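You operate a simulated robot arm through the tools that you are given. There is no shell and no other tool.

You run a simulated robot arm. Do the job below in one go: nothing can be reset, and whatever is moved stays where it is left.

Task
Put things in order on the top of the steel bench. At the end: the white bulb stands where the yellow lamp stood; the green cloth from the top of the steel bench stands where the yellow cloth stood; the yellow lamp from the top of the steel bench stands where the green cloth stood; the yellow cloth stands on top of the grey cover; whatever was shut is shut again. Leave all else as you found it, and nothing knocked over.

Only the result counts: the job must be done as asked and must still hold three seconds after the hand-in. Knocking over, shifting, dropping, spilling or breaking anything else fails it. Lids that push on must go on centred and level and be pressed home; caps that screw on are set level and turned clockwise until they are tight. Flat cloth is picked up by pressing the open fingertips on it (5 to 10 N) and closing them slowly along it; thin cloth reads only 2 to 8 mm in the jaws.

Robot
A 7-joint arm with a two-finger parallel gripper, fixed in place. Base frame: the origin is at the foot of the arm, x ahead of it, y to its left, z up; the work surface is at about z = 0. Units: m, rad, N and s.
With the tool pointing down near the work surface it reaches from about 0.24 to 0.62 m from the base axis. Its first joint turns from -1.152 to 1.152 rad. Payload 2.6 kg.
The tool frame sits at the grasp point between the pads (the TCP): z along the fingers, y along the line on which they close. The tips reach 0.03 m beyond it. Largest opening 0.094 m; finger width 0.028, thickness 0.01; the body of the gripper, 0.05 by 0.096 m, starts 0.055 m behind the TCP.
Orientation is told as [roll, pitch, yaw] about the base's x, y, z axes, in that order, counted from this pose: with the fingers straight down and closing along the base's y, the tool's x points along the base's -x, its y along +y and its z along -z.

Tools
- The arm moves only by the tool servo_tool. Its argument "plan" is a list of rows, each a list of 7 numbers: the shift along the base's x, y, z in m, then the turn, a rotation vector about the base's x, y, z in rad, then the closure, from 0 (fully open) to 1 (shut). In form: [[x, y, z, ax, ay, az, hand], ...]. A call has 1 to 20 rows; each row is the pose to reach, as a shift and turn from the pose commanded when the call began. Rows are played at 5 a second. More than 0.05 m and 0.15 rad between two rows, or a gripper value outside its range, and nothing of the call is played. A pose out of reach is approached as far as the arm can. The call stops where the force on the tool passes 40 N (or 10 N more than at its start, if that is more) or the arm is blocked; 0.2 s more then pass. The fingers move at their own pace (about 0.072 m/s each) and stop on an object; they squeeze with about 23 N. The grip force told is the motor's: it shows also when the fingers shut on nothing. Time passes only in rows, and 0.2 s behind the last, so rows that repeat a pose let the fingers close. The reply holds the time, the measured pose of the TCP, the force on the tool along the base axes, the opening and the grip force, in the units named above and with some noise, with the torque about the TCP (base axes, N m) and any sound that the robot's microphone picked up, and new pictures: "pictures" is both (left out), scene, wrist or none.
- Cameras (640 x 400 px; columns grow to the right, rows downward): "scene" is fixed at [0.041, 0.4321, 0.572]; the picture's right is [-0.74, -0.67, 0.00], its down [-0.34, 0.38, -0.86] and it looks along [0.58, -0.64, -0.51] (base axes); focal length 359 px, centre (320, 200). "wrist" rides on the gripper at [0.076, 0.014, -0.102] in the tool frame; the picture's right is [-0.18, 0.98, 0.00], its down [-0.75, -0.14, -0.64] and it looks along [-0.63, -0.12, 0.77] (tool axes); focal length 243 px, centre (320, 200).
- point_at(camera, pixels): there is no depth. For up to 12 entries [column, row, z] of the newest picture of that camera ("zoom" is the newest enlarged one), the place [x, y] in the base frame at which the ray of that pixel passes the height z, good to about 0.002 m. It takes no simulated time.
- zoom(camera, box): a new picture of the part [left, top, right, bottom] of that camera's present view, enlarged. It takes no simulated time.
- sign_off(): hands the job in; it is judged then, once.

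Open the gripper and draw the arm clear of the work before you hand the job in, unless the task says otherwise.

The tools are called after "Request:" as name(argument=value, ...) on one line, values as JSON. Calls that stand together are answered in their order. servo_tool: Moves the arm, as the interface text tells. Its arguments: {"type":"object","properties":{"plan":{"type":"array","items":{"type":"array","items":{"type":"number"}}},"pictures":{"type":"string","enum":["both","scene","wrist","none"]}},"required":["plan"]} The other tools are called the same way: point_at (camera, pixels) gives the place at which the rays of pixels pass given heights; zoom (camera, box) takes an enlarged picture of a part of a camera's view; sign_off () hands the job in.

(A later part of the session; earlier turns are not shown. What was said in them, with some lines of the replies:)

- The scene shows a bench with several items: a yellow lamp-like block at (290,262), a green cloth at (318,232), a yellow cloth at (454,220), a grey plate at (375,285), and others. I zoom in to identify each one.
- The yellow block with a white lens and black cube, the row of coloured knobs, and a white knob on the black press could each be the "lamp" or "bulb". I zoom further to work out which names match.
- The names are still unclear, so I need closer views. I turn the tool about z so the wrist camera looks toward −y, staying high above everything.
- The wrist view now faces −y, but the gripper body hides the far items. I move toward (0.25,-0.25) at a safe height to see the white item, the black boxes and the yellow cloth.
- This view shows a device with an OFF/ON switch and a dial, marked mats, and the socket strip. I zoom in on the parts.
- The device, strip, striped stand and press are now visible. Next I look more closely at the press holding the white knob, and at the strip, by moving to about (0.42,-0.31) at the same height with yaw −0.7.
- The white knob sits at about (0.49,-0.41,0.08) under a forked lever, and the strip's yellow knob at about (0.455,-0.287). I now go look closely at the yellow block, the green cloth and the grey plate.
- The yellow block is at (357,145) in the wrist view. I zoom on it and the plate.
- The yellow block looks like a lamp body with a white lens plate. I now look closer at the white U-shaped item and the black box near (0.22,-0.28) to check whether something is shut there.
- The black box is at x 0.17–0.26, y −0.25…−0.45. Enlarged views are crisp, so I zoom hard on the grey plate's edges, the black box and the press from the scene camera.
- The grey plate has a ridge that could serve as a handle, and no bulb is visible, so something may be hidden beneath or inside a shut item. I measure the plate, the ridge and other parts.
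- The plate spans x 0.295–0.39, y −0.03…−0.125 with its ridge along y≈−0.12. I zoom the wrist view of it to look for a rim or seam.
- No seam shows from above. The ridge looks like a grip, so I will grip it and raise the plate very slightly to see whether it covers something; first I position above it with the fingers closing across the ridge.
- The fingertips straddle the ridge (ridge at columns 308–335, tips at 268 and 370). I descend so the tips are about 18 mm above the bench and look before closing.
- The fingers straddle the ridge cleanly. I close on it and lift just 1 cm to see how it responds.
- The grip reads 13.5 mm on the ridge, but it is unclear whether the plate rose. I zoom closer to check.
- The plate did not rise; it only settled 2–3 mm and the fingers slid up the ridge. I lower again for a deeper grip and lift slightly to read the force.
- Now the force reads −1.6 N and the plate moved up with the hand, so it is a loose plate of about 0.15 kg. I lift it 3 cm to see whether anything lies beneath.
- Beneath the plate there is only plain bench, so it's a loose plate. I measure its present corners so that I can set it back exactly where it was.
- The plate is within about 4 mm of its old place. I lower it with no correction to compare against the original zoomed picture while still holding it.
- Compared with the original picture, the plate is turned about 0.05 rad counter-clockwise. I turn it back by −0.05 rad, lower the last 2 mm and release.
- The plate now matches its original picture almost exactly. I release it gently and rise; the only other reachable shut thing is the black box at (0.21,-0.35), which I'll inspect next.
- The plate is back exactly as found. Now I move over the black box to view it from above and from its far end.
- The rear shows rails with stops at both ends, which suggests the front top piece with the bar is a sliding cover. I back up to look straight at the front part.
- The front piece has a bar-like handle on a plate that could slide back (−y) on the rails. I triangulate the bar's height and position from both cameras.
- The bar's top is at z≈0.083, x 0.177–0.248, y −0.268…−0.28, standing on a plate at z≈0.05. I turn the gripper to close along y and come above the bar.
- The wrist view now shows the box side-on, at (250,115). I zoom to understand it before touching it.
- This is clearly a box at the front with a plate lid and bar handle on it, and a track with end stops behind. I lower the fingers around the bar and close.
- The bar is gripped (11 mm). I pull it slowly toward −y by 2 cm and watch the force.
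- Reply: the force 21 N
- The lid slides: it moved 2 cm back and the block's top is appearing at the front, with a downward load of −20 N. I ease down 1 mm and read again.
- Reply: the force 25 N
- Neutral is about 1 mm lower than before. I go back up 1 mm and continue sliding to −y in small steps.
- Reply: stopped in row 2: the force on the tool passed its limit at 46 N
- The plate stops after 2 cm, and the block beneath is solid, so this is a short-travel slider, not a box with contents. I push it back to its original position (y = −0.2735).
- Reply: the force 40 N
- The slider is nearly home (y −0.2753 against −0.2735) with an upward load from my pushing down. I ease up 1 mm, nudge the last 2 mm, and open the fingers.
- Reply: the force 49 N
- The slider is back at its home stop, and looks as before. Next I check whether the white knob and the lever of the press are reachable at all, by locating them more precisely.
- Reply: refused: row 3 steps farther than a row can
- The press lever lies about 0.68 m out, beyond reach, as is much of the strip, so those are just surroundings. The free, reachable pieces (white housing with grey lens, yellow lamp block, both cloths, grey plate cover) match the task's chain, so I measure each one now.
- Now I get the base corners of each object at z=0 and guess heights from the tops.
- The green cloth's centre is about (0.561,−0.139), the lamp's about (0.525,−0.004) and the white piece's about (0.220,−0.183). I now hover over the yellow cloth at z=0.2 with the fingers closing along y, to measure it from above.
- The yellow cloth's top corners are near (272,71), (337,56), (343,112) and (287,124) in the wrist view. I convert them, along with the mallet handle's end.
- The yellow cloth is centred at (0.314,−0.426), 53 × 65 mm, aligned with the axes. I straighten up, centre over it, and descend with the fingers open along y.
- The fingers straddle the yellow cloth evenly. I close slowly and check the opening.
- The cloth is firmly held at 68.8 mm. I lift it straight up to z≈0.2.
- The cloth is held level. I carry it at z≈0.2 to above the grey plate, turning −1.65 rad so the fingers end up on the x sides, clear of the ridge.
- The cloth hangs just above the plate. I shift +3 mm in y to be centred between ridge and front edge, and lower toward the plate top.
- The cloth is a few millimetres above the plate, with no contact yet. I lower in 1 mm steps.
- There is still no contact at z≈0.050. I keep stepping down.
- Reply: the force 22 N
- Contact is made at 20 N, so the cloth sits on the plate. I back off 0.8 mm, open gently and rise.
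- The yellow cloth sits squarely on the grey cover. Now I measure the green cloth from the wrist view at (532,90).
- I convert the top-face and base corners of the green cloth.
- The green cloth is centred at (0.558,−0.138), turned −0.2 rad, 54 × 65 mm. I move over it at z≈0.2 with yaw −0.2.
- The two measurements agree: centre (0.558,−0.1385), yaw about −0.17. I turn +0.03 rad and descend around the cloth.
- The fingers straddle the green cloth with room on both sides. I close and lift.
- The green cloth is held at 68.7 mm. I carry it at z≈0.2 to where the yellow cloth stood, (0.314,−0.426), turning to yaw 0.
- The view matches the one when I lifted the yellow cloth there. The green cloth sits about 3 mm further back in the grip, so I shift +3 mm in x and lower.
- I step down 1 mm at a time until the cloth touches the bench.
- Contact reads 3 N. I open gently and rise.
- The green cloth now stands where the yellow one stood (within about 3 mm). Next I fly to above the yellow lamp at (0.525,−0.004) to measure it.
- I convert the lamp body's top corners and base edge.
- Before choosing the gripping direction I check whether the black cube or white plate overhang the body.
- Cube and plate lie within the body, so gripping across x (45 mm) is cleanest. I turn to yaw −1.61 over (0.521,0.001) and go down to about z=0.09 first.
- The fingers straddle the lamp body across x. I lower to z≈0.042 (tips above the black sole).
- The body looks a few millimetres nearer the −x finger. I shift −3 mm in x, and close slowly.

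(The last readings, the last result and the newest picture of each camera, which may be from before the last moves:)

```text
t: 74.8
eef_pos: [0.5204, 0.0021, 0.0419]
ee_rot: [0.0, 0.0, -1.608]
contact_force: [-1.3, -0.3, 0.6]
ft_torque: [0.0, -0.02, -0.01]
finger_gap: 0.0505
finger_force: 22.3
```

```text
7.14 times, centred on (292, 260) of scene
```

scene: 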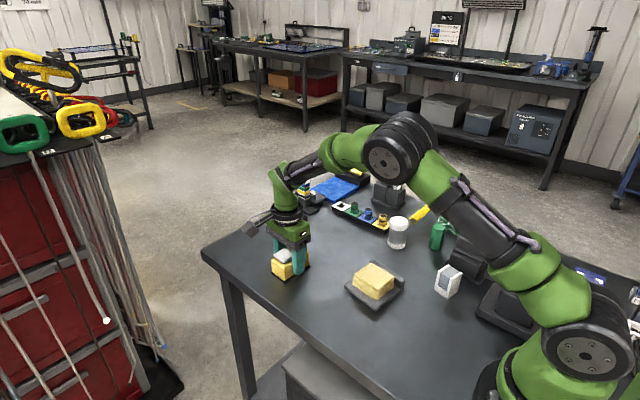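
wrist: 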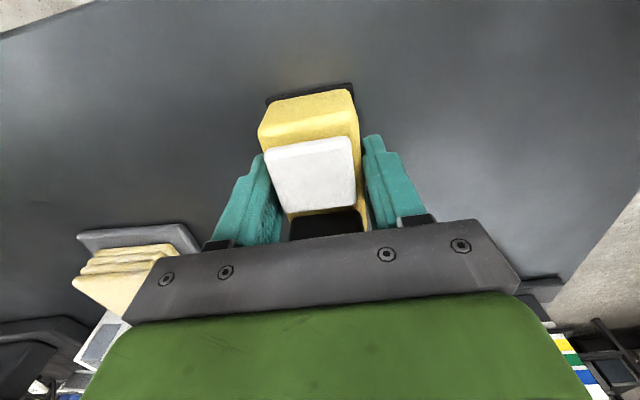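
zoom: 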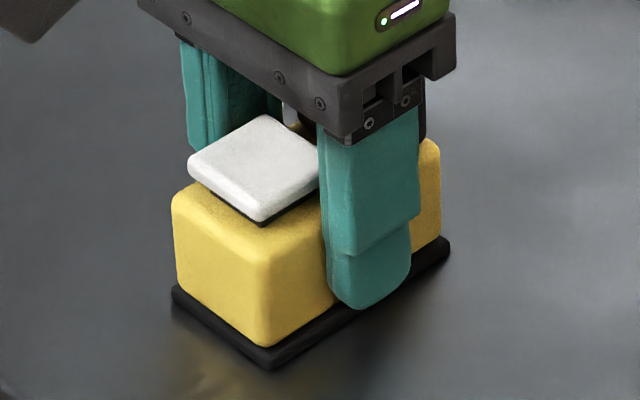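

The lamp is gripped at 50.5 mm without having moved. Before carrying it, I check how near the striped tower stands to the green cloth's old place.

Request:
point_at(camera="scene", pixels=[[289.5, 203.8, 0.0], [308.8, 214.5, 0.0], [318.8, 210, 0.0], [326, 201, 0.01], [315, 203, 0.01], [303.5, 173, 0.12], [303.5, 173, 0.1]])

Request:
servo_tool(plan=[[0, 0, 0.01, 0, 0, 0, 0.8], [0, 0, 0.03, 0, 0, 0, 0.8], [0, 0, 0.05, 0, 0, 0, 0.8], [0, 0, 0.05, 0, 0, 0, 0.8]])

Request:
zoom(camera="scene", box=[250, 170, 370, 290])

```text
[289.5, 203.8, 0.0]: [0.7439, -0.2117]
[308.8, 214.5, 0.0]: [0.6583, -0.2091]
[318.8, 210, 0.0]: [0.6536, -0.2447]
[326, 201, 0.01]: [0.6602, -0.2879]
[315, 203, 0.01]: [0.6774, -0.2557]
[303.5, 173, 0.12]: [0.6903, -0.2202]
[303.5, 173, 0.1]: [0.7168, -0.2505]
```

```text
t: 75.8
eef_pos: [0.5192, 0.0008, 0.0932]
ee_rot: [-0.001, -0.003, -1.61]
contact_force: [0.6, -0.1, -2.7]
ft_torque: [0.05, 0.01, 0.03]
finger_gap: 0.0501
finger_force: 22.9
```

scene: 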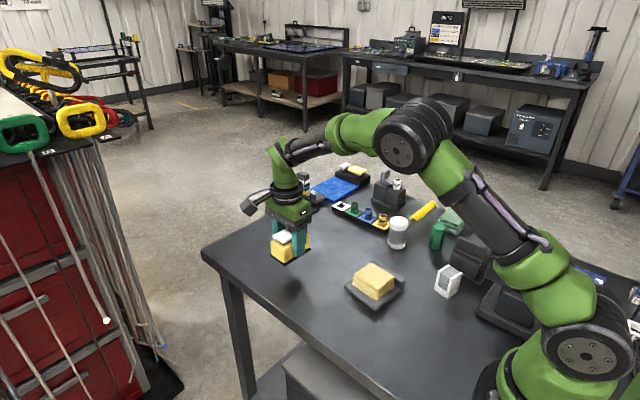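
wrist: 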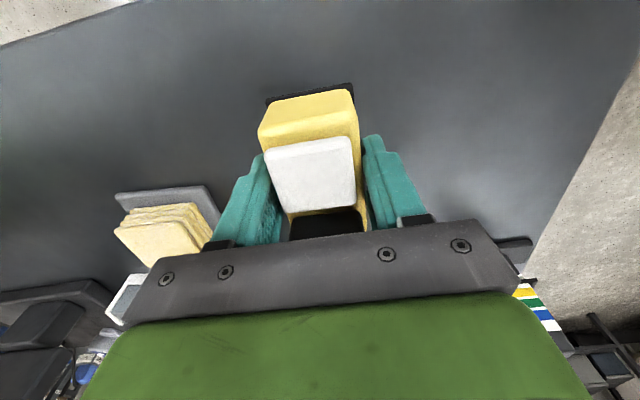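

```text
3.33 times, centred on (310, 230) of scene
```

zoom: 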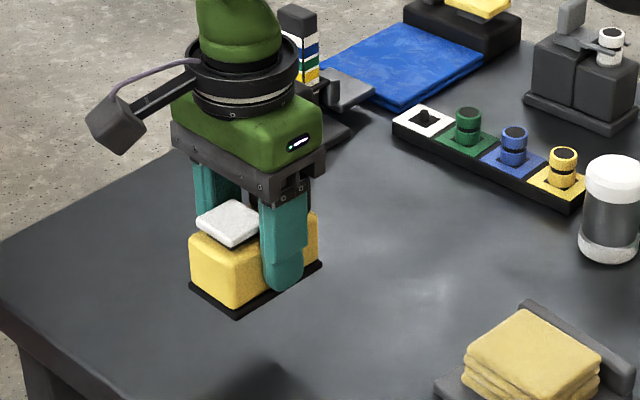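

The lamp hangs level (weight about 2.7 N), and the tower is well clear at x≥0.65. I carry the lamp to the green cloth's old place (0.558,−0.1385).

Request:
servo_tool(plan=[[0.009, -0.035, 0.01, 0, 0, 0, 0.8], [0.019, -0.07, 0.01, 0, 0, 0, 0.8], [0.028, -0.105, 0.01, 0, 0, 0, 0.8], [0.0375, -0.14, 0.01, 0, 0, 0, 0.8], [0.0375, -0.14, 0.0, 0, 0, 0, 0.8], [0.0375, -0.14, -0.025, 0, 0, 0, 0.8], [0.0375, -0.14, -0.044, 0, 0, 0, 0.8], [0.0375, -0.14, -0.044, 0, 0, 0, 0.8]])

Request:
zoom(camera="scene", box=[270, 180, 370, 260])

```text
t: 77.6
eef_pos: [0.5566, -0.1396, 0.0477]
ee_rot: [-0.002, -0.001, -1.61]
contact_force: [-0.5, -0.1, -1.4]
ft_torque: [0.02, 0.02, -0.01]
finger_gap: 0.0502
finger_force: 23.5
```

scene: 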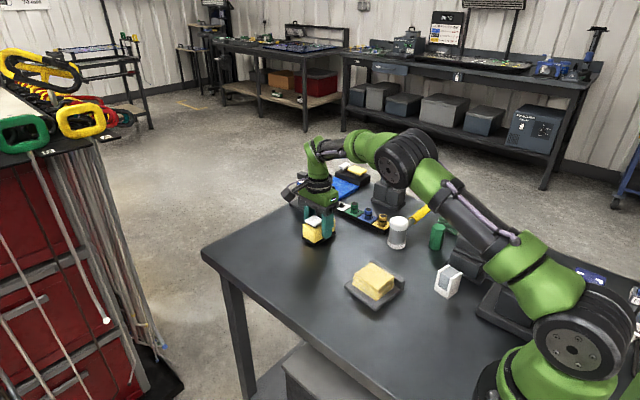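
wrist: 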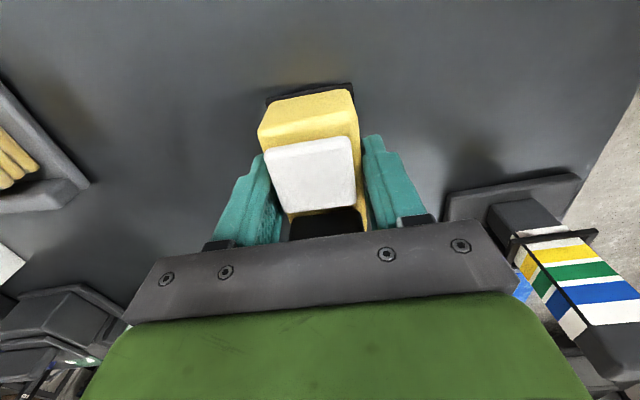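

```text
5.00 times, centred on (320, 220) of scene
```

zoom: 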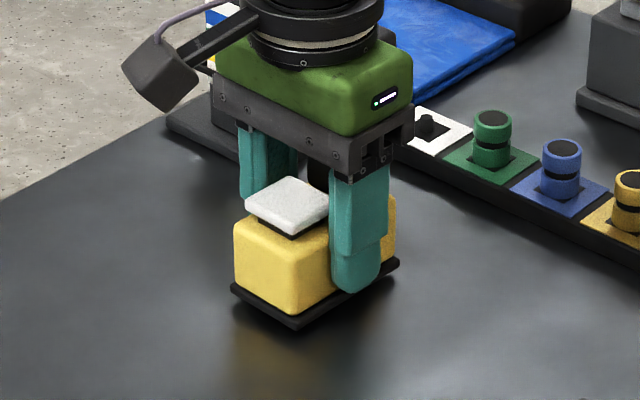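

The lamp is a few millimetres above the bench. I step down to contact.

Request:
servo_tool(plan=[[0, 0, -0.002, 0, 0, 0, 0.8], [0, 0, -0.004, 0, 0, 0, 0.8]], pictures="none")

Request:
servo_tool(plan=[[0, 0, -0.001, 0, 0, 0, 0.8]], pictures="none")

Request:
servo_tool(plan=[[0, 0, -0.001, 0, 0, 0, 0.8]], pictures="none")

```text
t: 78.2
eef_pos: [0.5572, -0.1387, 0.0458]
ee_rot: [-0.003, -0.001, -1.609]
contact_force: [0.2, -0.2, -1.6]
ft_torque: [-0.02, 0.0, 0.06]
finger_gap: 0.0504
finger_force: 23.1
```

```text
t: 78.6
eef_pos: [0.5568, -0.1366, 0.0432]
ee_rot: [-0.001, -0.002, -1.609]
contact_force: [-0.4, -0.4, -2.3]
ft_torque: [0.0, -0.01, -0.01]
finger_gap: 0.0503
finger_force: 22.6
```

```text
t: 79.0
eef_pos: [0.5568, -0.1385, 0.0427]
ee_rot: [-0.001, -0.002, -1.61]
contact_force: [0.2, 0.1, -2.1]
ft_torque: [0.03, 0.02, 0.0]
finger_gap: 0.0501
finger_force: 23.0
```

There is still no contact (−2.1 N is the lamp's weight). I keep stepping down.

Request:
servo_tool(plan=[[0, 0, -0.001, 0, 0, 0, 0.8]], pictures="none")

Request:
servo_tool(plan=[[0, 0, -0.0007, 0, 0, 0, 0.8]], pictures="none")

```text
t: 79.4
eef_pos: [0.558, -0.1384, 0.0421]
ee_rot: [0.002, -0.003, -1.609]
contact_force: [-2.9, -0.1, 4.6]
ft_torque: [0.12, 0.12, 0.0]
finger_gap: 0.0503
finger_force: 22.9
```

```text
t: 79.8
eef_pos: [0.5574, -0.1381, 0.0426]
ee_rot: [0.002, -0.001, -1.609]
contact_force: [-4.4, 2.5, 12.2]
ft_torque: [-0.1, 0.22, -0.04]
finger_gap: 0.0502
finger_force: 23.0
```

The lamp is standing on the bench (12 N contact). I ease up half a millimetre, open slowly and rise.

Request:
servo_tool(plan=[[0, 0, 0.0006, 0, 0, 0, 0.8], [0, 0, 0.0006, 0, 0, 0, 0.4], [0, 0, 0.0006, 0, 0, 0, 0.3], [0, 0, 0.0006, 0, 0, 0, 0.25], [0, 0, 0.03, 0, 0, 0, 0.25], [0, 0, 0.07, 0, 0, 0, 0.25], [0, 0, 0.11, 0, 0, 0, 0], [0, 0, 0.15, 0, 0, 0, 0], [0, 0, 0.15, 0, 0, 0, 0]])

Request:
zoom(camera="scene", box=[270, 180, 370, 260])

```text
t: 81.8
eef_pos: [0.5555, -0.1392, 0.1937]
ee_rot: [-0.001, 0.0, -1.608]
contact_force: [0.6, 0.2, 0.2]
ft_torque: [0.02, 0.03, -0.02]
finger_gap: 0.094
finger_force: 0.0
```

scene: 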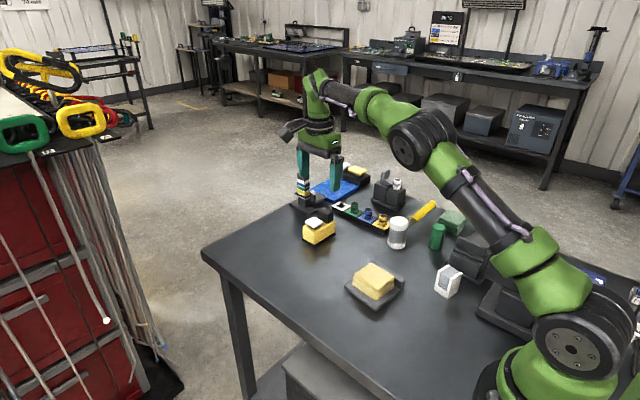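
wrist: 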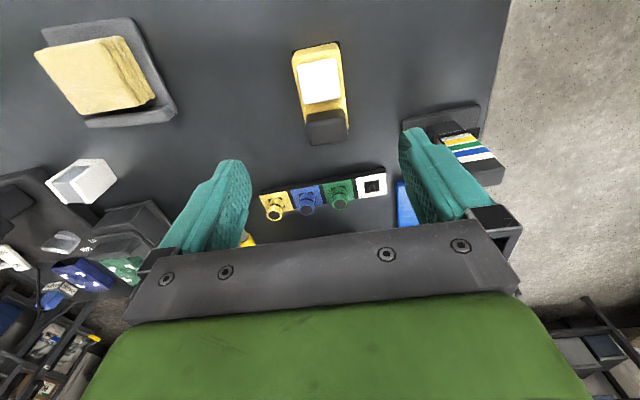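

```text
5.00 times, centred on (320, 220) of scene
```

zoom: 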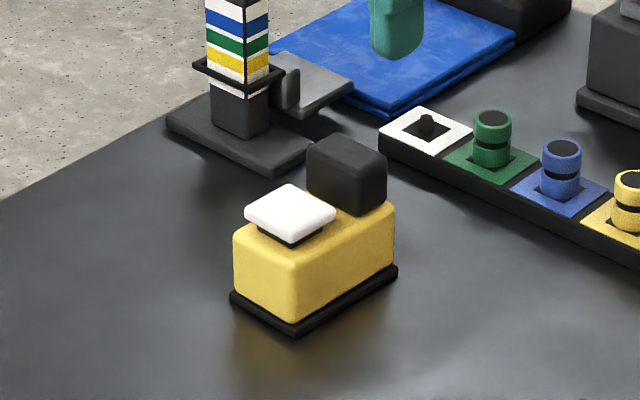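

The lamp stands where the green cloth stood. Now I go to the white piece near (0.22,−0.183), hovering at z≈0.2.

Request:
servo_tool(plan=[[-0.042, -0.006, 0, 0, 0, -0.02, 0], [-0.084, -0.011, 0, 0, 0, -0.04, 0], [-0.126, -0.017, 0, 0, 0, -0.06, 0], [-0.168, -0.022, 0, 0, 0, -0.08, 0], [-0.21, -0.028, 0, 0, 0, -0.1, 0], [-0.252, -0.033, 0, 0, 0, -0.12, 0], [-0.294, -0.039, 0, 0, 0, -0.14, 0], [-0.336, -0.044, 0, 0, 0, -0.16, 0], [-0.336, -0.044, 0, 0, 0, -0.16, 0]])

Request:
zoom(camera="wrist", box=[250, 30, 390, 130])

```text
t: 83.8
eef_pos: [0.2223, -0.1829, 0.1905]
ee_rot: [-0.002, -0.004, -1.771]
contact_force: [0.5, -0.3, -0.1]
ft_torque: [0.0, -0.04, -0.01]
finger_gap: 0.0939
finger_force: 0.0
```

scene: 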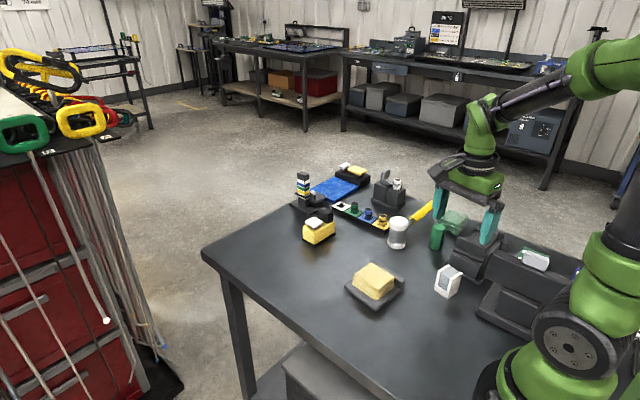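
wrist: 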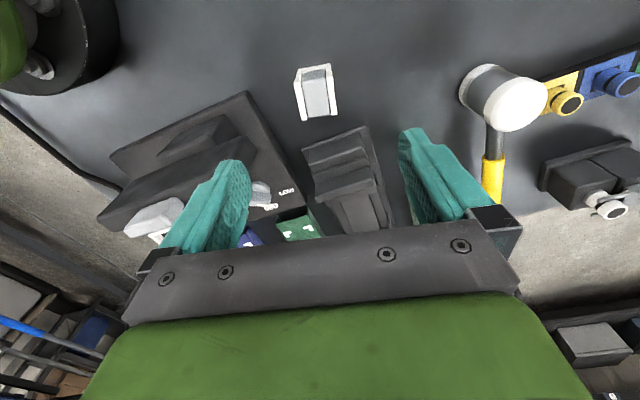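

```text
4.00 times, centred on (320, 80) of wrist
```

zoom: 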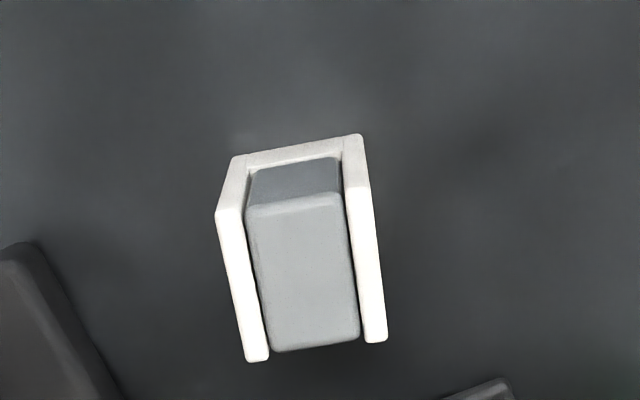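

I convert the white piece's top outer corners and its base front edge.

Request:
point_at(camera="wrist", pixels=[[294, 84.5, 0.05], [301.5, 120, 0.05], [332, 77, 0.05], [336.8, 115, 0.05], [298.3, 68.8, 0.002], [330, 63.8, 0.002]])

Request:
point_at(camera="scene", pixels=[[438.2, 271, 0.05], [450.3, 265.2, 0.05], [450.3, 278.9, 0.05], [462.4, 272.9, 0.05]])

```text
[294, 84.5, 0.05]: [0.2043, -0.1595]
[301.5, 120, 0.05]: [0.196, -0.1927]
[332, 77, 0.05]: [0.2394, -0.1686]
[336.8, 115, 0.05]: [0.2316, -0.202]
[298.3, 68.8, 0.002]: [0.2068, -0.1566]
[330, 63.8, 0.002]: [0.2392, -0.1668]
```

```text
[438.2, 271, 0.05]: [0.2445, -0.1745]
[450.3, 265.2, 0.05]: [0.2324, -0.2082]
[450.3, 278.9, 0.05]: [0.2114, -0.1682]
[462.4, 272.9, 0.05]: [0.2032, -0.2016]
```

The white piece is a 36 × 35 × 58 mm block centred at (0.219,−0.180), turned about −0.25 rad. I align, narrow the opening, and go down to z≈0.09.

Request:
servo_tool(plan=[[-0.002, 0.003, 0, 0, 0, -0.05, 0.2], [-0.002, 0.003, -0.04, 0, 0, -0.05, 0.25], [-0.002, 0.003, -0.08, 0, 0, -0.05, 0.25], [-0.002, 0.003, -0.095, 0, 0, -0.05, 0.25], [-0.002, 0.003, -0.095, 0, 0, -0.05, 0.25]])

Request:
zoom(camera="scene", box=[400, 220, 500, 320])

```text
t: 85.0
eef_pos: [0.2181, -0.1792, 0.0946]
ee_rot: [0.0, -0.001, -1.818]
contact_force: [0.0, 0.2, -0.5]
ft_torque: [-0.03, -0.01, 0.0]
finger_gap: 0.0704
finger_force: 0.1
```

scene: 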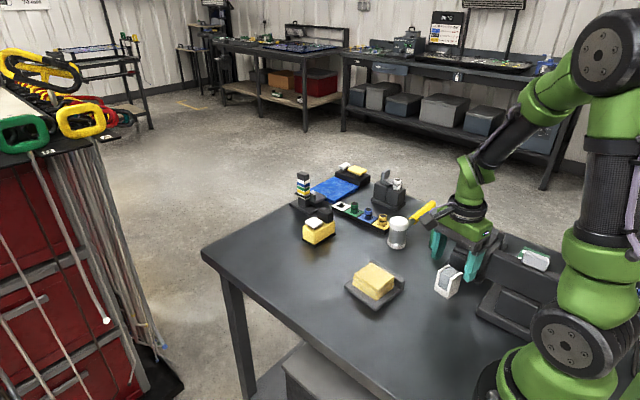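
wrist: 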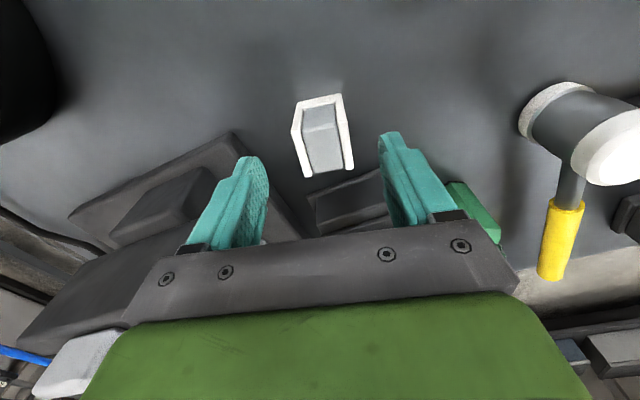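

```text
4.00 times, centred on (450, 270) of scene
```

zoom: 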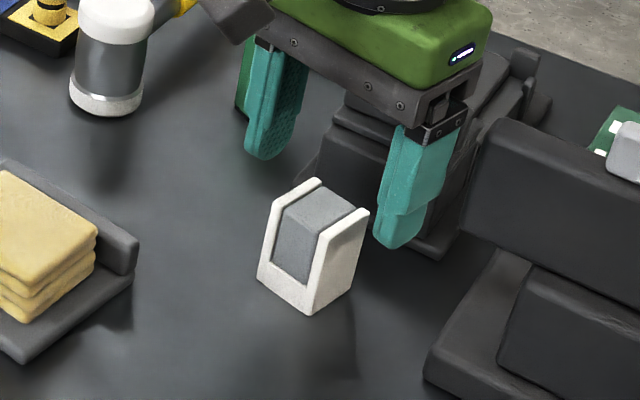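

The fingertips' midpoint seems a little off from the piece in the scene view, so I check by projecting both at their heights.

Request:
point_at(camera="scene", pixels=[[453.75, 269, 0.065], [437, 258, 0.065], [470.5, 279.5, 0.065], [438.5, 271, 0.058], [450, 265.2, 0.058], [450.3, 278.9, 0.058], [462.4, 272.9, 0.058]])

Request:
zoom(camera="wrist", box=[230, 80, 430, 220])

```text
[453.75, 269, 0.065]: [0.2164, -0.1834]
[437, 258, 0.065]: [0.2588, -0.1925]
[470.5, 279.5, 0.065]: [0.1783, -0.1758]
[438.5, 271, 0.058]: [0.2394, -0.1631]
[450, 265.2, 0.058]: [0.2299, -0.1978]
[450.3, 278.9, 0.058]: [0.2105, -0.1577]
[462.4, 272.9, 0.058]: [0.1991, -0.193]
```

```text
2.86 times, centred on (330, 150) of wrist
```

zoom: 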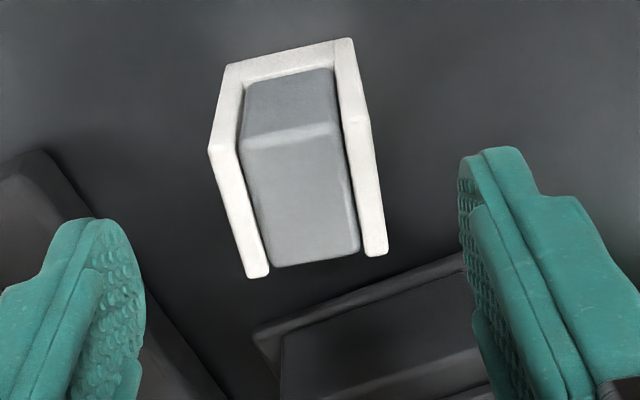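

The piece's top centre is (0.2197,−0.178), about 2 mm from the TCP. I correct by (+1,+2) mm and descend to z≈0.04.

Request:
servo_tool(plan=[[0.001, 0.002, -0.02, 0, 0, 0, 0.25], [0.001, 0.002, -0.04, 0, 0, 0, 0.25], [0.001, 0.002, -0.055, 0, 0, 0, 0.25], [0.001, 0.002, -0.055, 0, 0, 0, 0.25]])

Request:
zoom(camera="scene", box=[400, 220, 500, 320])

```text
t: 86.0
eef_pos: [0.2194, -0.1764, 0.0409]
ee_rot: [0.001, 0.0, -1.819]
contact_force: [-0.9, 0.5, 0.6]
ft_torque: [-0.02, -0.02, 0.01]
finger_gap: 0.0705
finger_force: 0.1
```

scene: 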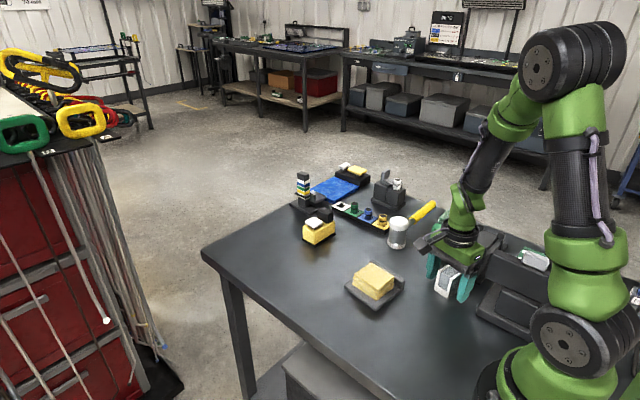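
wrist: 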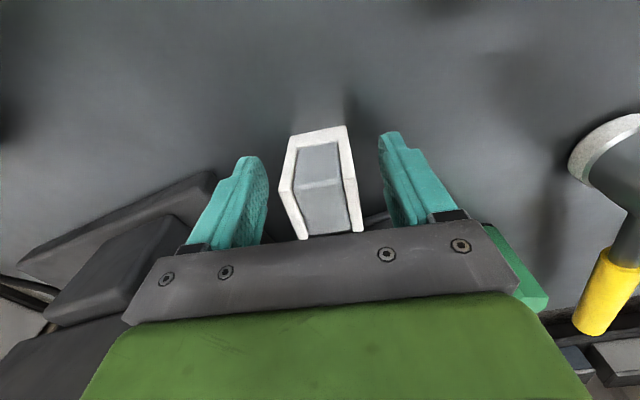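

```text
4.00 times, centred on (450, 270) of scene
```

zoom: 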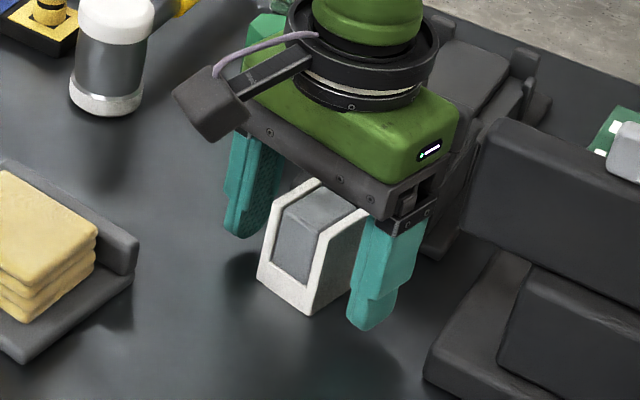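

The white piece sits between the fingers. I close slowly.

Request:
servo_tool(plan=[[0, 0, 0, 0, 0, 0, 0.4], [0, 0, 0, 0, 0, 0, 0.5], [0, 0, 0, 0, 0, 0, 0.57], [0, 0, 0, 0, 0, 0, 0.63], [0, 0, 0, 0, 0, 0, 0.7], [0, 0, 0, 0, 0, 0, 0.8]])

Request:
zoom(camera="scene", box=[422, 258, 472, 302])

```text
t: 87.4
eef_pos: [0.2201, -0.1768, 0.0401]
ee_rot: [-0.001, -0.002, -1.818]
contact_force: [0.0, -0.5, -0.6]
ft_torque: [0.01, -0.03, -0.02]
finger_gap: 0.0395
finger_force: 23.4
```

scene: 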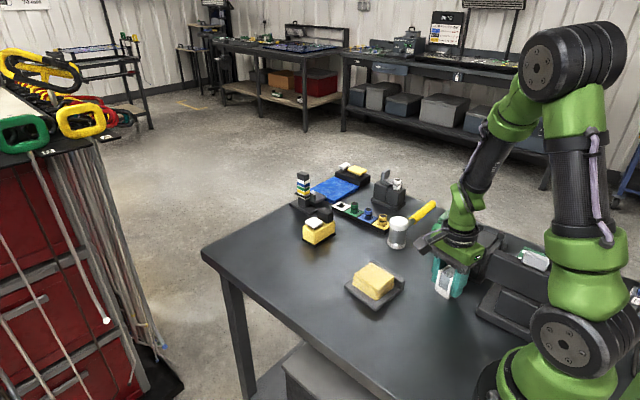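
wrist: 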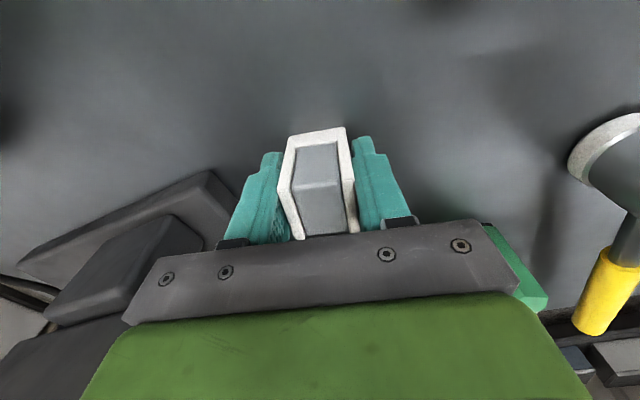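

```text
9.09 times, centred on (447, 280) of scene
```

zoom: 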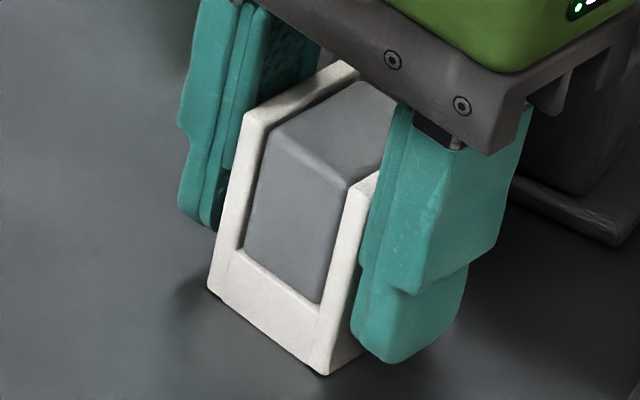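

The white piece is gripped at 39.5 mm. I lift it straight up 12 cm.

Request:
servo_tool(plan=[[0, 0, 0.005, 0, 0, 0, 0.8], [0, 0, 0.03, 0, 0, 0, 0.8], [0, 0, 0.06, 0, 0, 0, 0.8], [0, 0, 0.09, 0, 0, 0, 0.8], [0, 0, 0.12, 0, 0, 0, 0.8], [0, 0, 0.12, 0, 0, 0, 0.8]])

Request:
zoom(camera="scene", box=[400, 200, 500, 310])

```text
t: 88.8
eef_pos: [0.2207, -0.1797, 0.1611]
ee_rot: [0.001, -0.002, -1.818]
contact_force: [-0.6, 0.4, -1.4]
ft_torque: [0.02, -0.02, 0.01]
finger_gap: 0.0395
finger_force: 22.3
```

scene: 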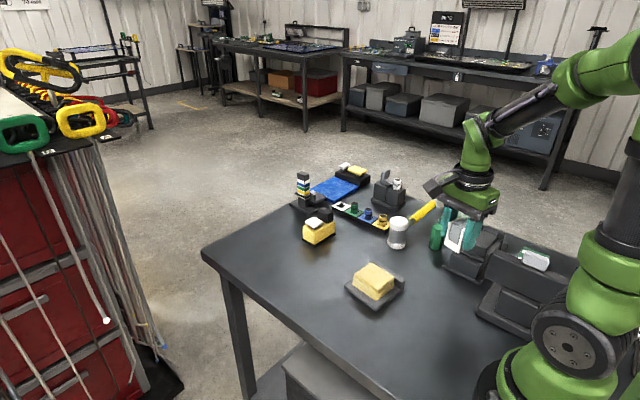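
wrist: 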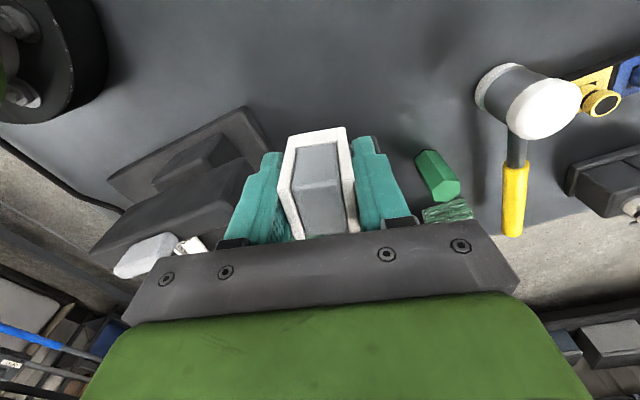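

```text
3.64 times, centred on (450, 255) of scene
```

zoom: 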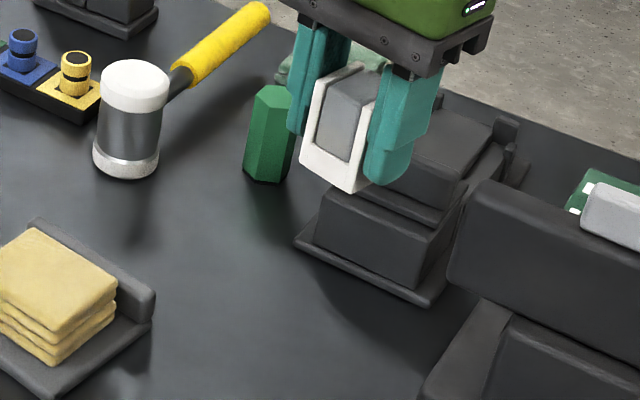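

The white piece is lifted cleanly (1.4 N). I carry it at this height to the lamp's old place (0.5205,0.002), turning +0.2 rad to square it up.

Request:
servo_tool(plan=[[0.034, 0.02, 0, 0, 0, 0.02, 0.8], [0.068, 0.04, 0, 0, 0, 0.04, 0.8], [0.102, 0.06, 0, 0, 0, 0.06, 0.8], [0.136, 0.08, 0, 0, 0, 0.09, 0.8], [0.17, 0.1, 0, 0, 0, 0.12, 0.8], [0.204, 0.12, 0, 0, 0, 0.15, 0.8], [0.238, 0.14, 0, 0, 0, 0.18, 0.8], [0.272, 0.16, 0, 0, 0, 0.2, 0.8], [0.3005, 0.179, 0, 0, 0, 0.2, 0.8], [0.3005, 0.179, -0.04, 0, 0, 0.2, 0.8], [0.3005, 0.179, -0.08, 0, 0, 0.2, 0.8], [0.3005, 0.179, -0.112, 0, 0, 0.2, 0.8], [0.3005, 0.179, -0.112, 0, 0, 0.2, 0.8]])

Request:
zoom(camera="scene", box=[240, 200, 340, 300])

```text
t: 91.6
eef_pos: [0.5217, 0.0034, 0.0474]
ee_rot: [0.0, -0.002, -1.62]
contact_force: [0.2, 0.5, 0.2]
ft_torque: [-0.01, 0.0, 0.0]
finger_gap: 0.0395
finger_force: 23.0
```

scene: 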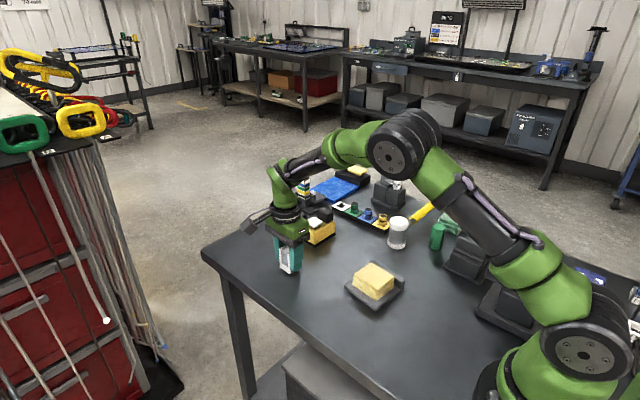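
wrist: 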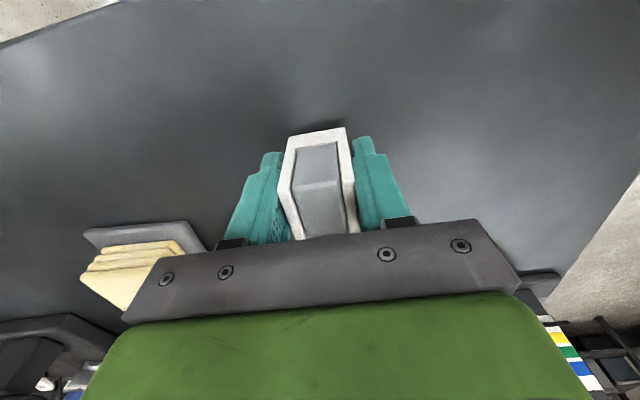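

```text
4.00 times, centred on (290, 250) of scene
```

zoom: 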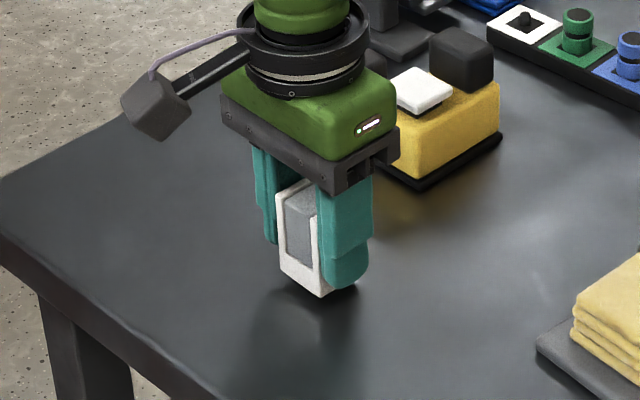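

The piece is a few millimetres above the bench. I step down to contact.

Request:
servo_tool(plan=[[0, 0, -0.003, 0, 0, 0, 0.8], [0, 0, -0.006, 0, 0, 0, 0.8]], pictures="none")

Request:
servo_tool(plan=[[0, 0, -0.001, 0, 0, 0, 0.8]], pictures="none")

Request:
servo_tool(plan=[[0, 0, -0.001, 0, 0, 0, 0.8]], pictures="none")

```text
t: 92.2
eef_pos: [0.5216, 0.0023, 0.0425]
ee_rot: [-0.002, -0.004, -1.618]
contact_force: [-0.8, 0.4, -0.6]
ft_torque: [0.02, 0.01, -0.05]
finger_gap: 0.0397
finger_force: 23.0
```

```text
t: 92.6
eef_pos: [0.5202, 0.0023, 0.0418]
ee_rot: [-0.002, -0.002, -1.619]
contact_force: [0.2, -0.1, -0.3]
ft_torque: [0.01, 0.01, -0.01]
finger_gap: 0.0396
finger_force: 23.2
```

```text
t: 93.0
eef_pos: [0.5205, 0.002, 0.0417]
ee_rot: [-0.002, 0.0, -1.62]
contact_force: [-0.3, 0.2, -0.3]
ft_torque: [0.01, 0.01, -0.02]
finger_gap: 0.0394
finger_force: 23.4
```

Still no contact; I go on in 0.8 mm steps.

Request:
servo_tool(plan=[[0, 0, -0.0008, 0, 0, 0, 0.8]], pictures="none")

Request:
servo_tool(plan=[[0, 0, -0.0008, 0, 0, 0, 0.8]], pictures="none")

```text
t: 93.4
eef_pos: [0.5211, 0.002, 0.0424]
ee_rot: [-0.002, -0.001, -1.619]
contact_force: [-0.7, -1.0, 0.6]
ft_torque: [-0.04, 0.0, 0.02]
finger_gap: 0.0394
finger_force: 23.5
```

```text
t: 93.8
eef_pos: [0.5208, 0.0008, 0.0401]
ee_rot: [-0.002, -0.001, -1.619]
contact_force: [-0.7, 0.6, 0.3]
ft_torque: [-0.02, -0.01, 0.01]
finger_gap: 0.0396
finger_force: 22.9
```

Request:
servo_tool(plan=[[0, 0, -0.0008, 0, 0, 0, 0.8]], pictures="none")

Request:
servo_tool(plan=[[0, 0, -0.0006, 0, 0, 0, 0.8]], pictures="scene")

Request:
zoom(camera="scene", box=[265, 240, 315, 280])

```text
t: 94.2
eef_pos: [0.5214, 0.0019, 0.0402]
ee_rot: [0.001, -0.001, -1.62]
contact_force: [-1.3, -0.9, 2.4]
ft_torque: [-0.01, 0.03, -0.03]
finger_gap: 0.0394
finger_force: 22.7
```

```text
t: 94.6
eef_pos: [0.5214, 0.0015, 0.0402]
ee_rot: [-0.001, -0.002, -1.619]
contact_force: [-2.6, 1.8, 10.0]
ft_torque: [0.01, 0.15, -0.06]
finger_gap: 0.0399
finger_force: 22.5
```

scene: 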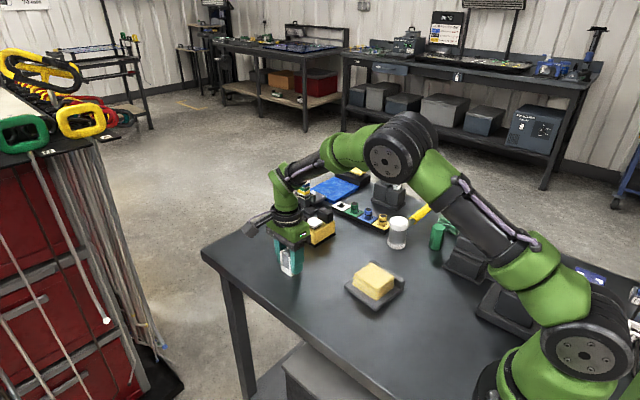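

```text
10.00 times, centred on (290, 260) of scene
```

zoom: 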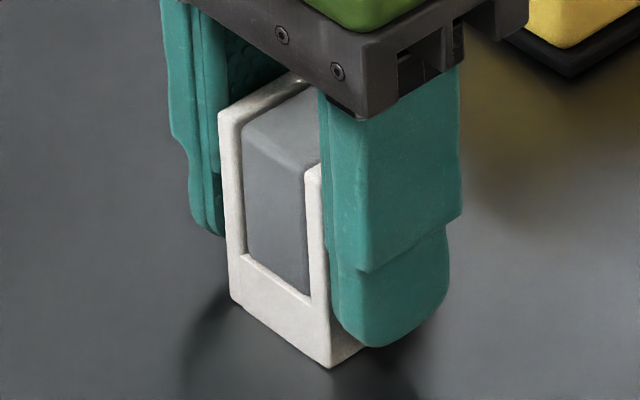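

Contact at 10 N: it stands on the bench. I ease up slightly, open and rise away.

Request:
servo_tool(plan=[[0, 0, 0.0005, 0, 0, 0, 0.7], [0, 0, 0.0005, 0, 0, 0, 0.5], [0, 0, 0.0005, 0, 0, 0, 0.35], [0, 0, 0.0005, 0, 0, 0, 0.25], [0, 0, 0.03, 0, 0, 0, 0.25], [0, 0, 0.07, 0, 0, 0, 0.2], [0, 0, 0.11, 0, 0, 0, 0], [0, 0, 0.15, 0, 0, 0, 0], [-0.04, 0, 0.18, 0, 0, 0, 0], [-0.08, 0.0, 0.2, 0, 0, 0, 0], [-0.08, 0.0, 0.2, 0, 0, 0, 0]])

Request:
zoom(camera="scene", box=[250, 170, 410, 310])

Request:
zoom(camera="scene", box=[400, 180, 580, 340])

```text
t: 97.0
eef_pos: [0.4415, 0.0045, 0.2389]
ee_rot: [-0.001, -0.001, -1.621]
contact_force: [-0.2, 0.1, -0.5]
ft_torque: [-0.01, -0.02, -0.03]
finger_gap: 0.0938
finger_force: 0.0
```

scene: 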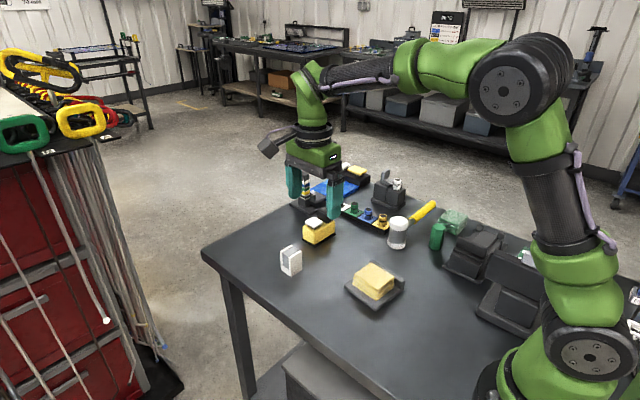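
wrist: 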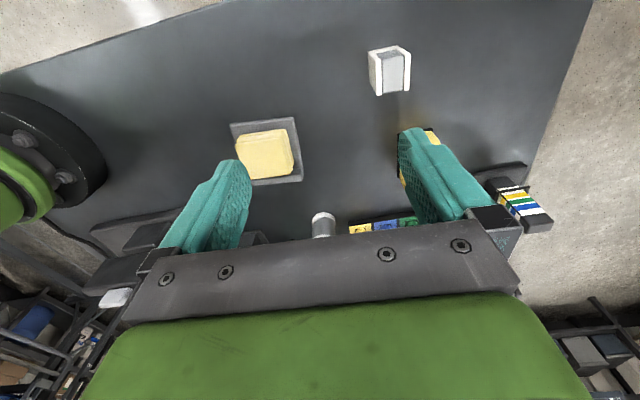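

```text
2.86 times, centred on (330, 240) of scene
```

zoom: 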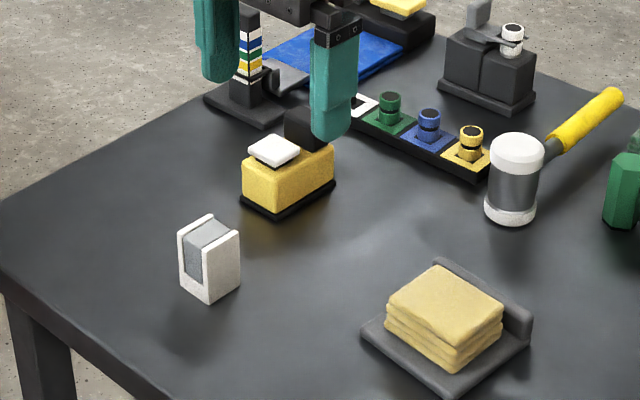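

```text
2.50 times, centred on (490, 260) of scene
```

zoom: 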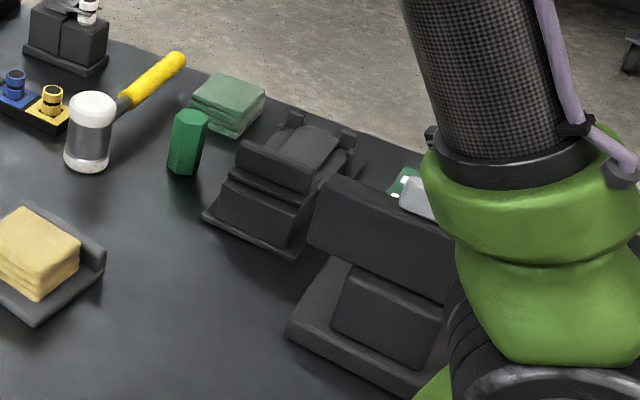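

All four moves are done: the white piece stands at the lamp's old place, the lamp at the green cloth's, the green cloth at the yellow's, and the yellow cloth is on the grey cover; the slider is in its home position. I draw the arm up and back, and check once more.

Request:
servo_tool(plan=[[-0.02, 0, 0.03, 0, 0, 0.1, 0], [-0.04, 0, 0.06, 0, 0, 0.2, 0], [-0.06, 0.01, 0.075, 0, 0, 0.3, 0], [-0.06, 0.01, 0.075, 0, 0, 0.3, 0], [-0.06, 0.01, 0.075, 0, 0, 0.3, 0]])

Request:
zoom(camera="scene", box=[240, 160, 560, 330])

Request:
point_at(camera="scene", pixels=[[290, 276, 0.0], [318, 244, 0.0]])

```text
t: 98.2
eef_pos: [0.3811, 0.0114, 0.3133]
ee_rot: [-0.001, -0.002, -1.319]
contact_force: [-0.7, 1.0, 0.3]
ft_torque: [-0.02, 0.01, 0.03]
finger_gap: 0.0942
finger_force: 0.0
```

scene: 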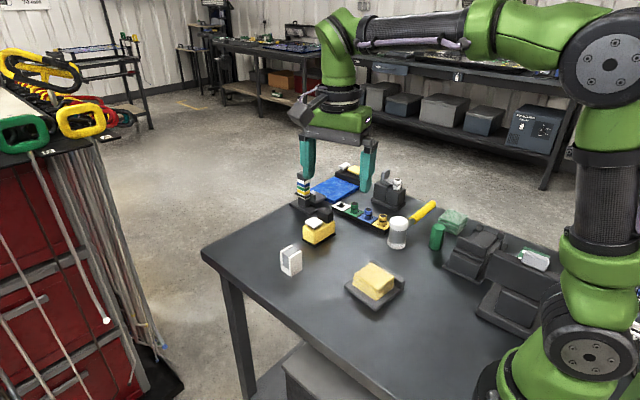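
wrist: 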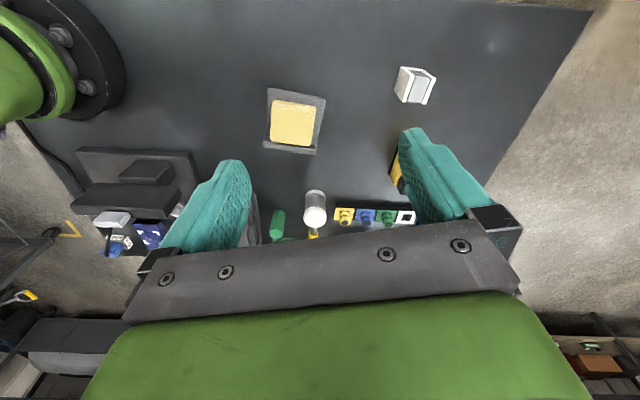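

```text
2.00 times, centred on (400, 245) of scene
```

zoom: 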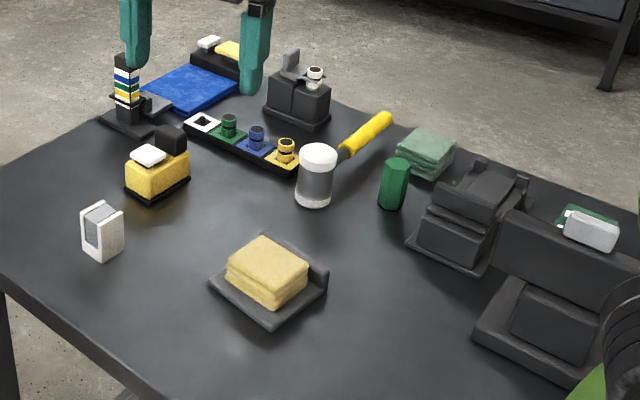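

```text
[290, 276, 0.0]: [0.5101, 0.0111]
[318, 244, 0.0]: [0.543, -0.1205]
```

The final view shows every piece upright and in its new place, the slider at its home stop, the gripper open and the arm clear of the bench. I hand the job in.

Request:
sign_off()

```text
The job is handed in.
```

I moved all four objects to where you asked and handed the job in. I'm not certain, though, that I picked the right object as the "white bulb".

| Object | Where it is now |
|---|---|
| Yellow cloth | On the grey cover, between its ridge and front edge |
| Green cloth | Where the yellow cloth stood, within about 3 mm |
| Yellow lamp (yellow block with the white plate and black cube) | Where the green cloth stood |
| White bulb (white housing with the grey insert) | Where the yellow lamp stood |

**The white bulb and yellow lamp:** nothing on the bench clearly looked like a bulb. The other candidates were the white and yellow knobs on the back fixtures. I ruled those out because the lever holding the white knob is about 0.68 m from the base, past the 0.62 m reach. If you meant the knobs, the white bulb and yellow lamp moves are wrong.

**Other things I touched while looking:**
- **Grey cover:** I lifted it to check underneath, found only bare bench, and put it back. It matched its original picture.
- **Black slider:** I slid the bar on the black mechanism back about 2 cm until it stopped, then returned it to its starting position.

I found nothing that needed opening to do the job. Nothing was knocked over, and the gripper is open with the arm clear of the bench.
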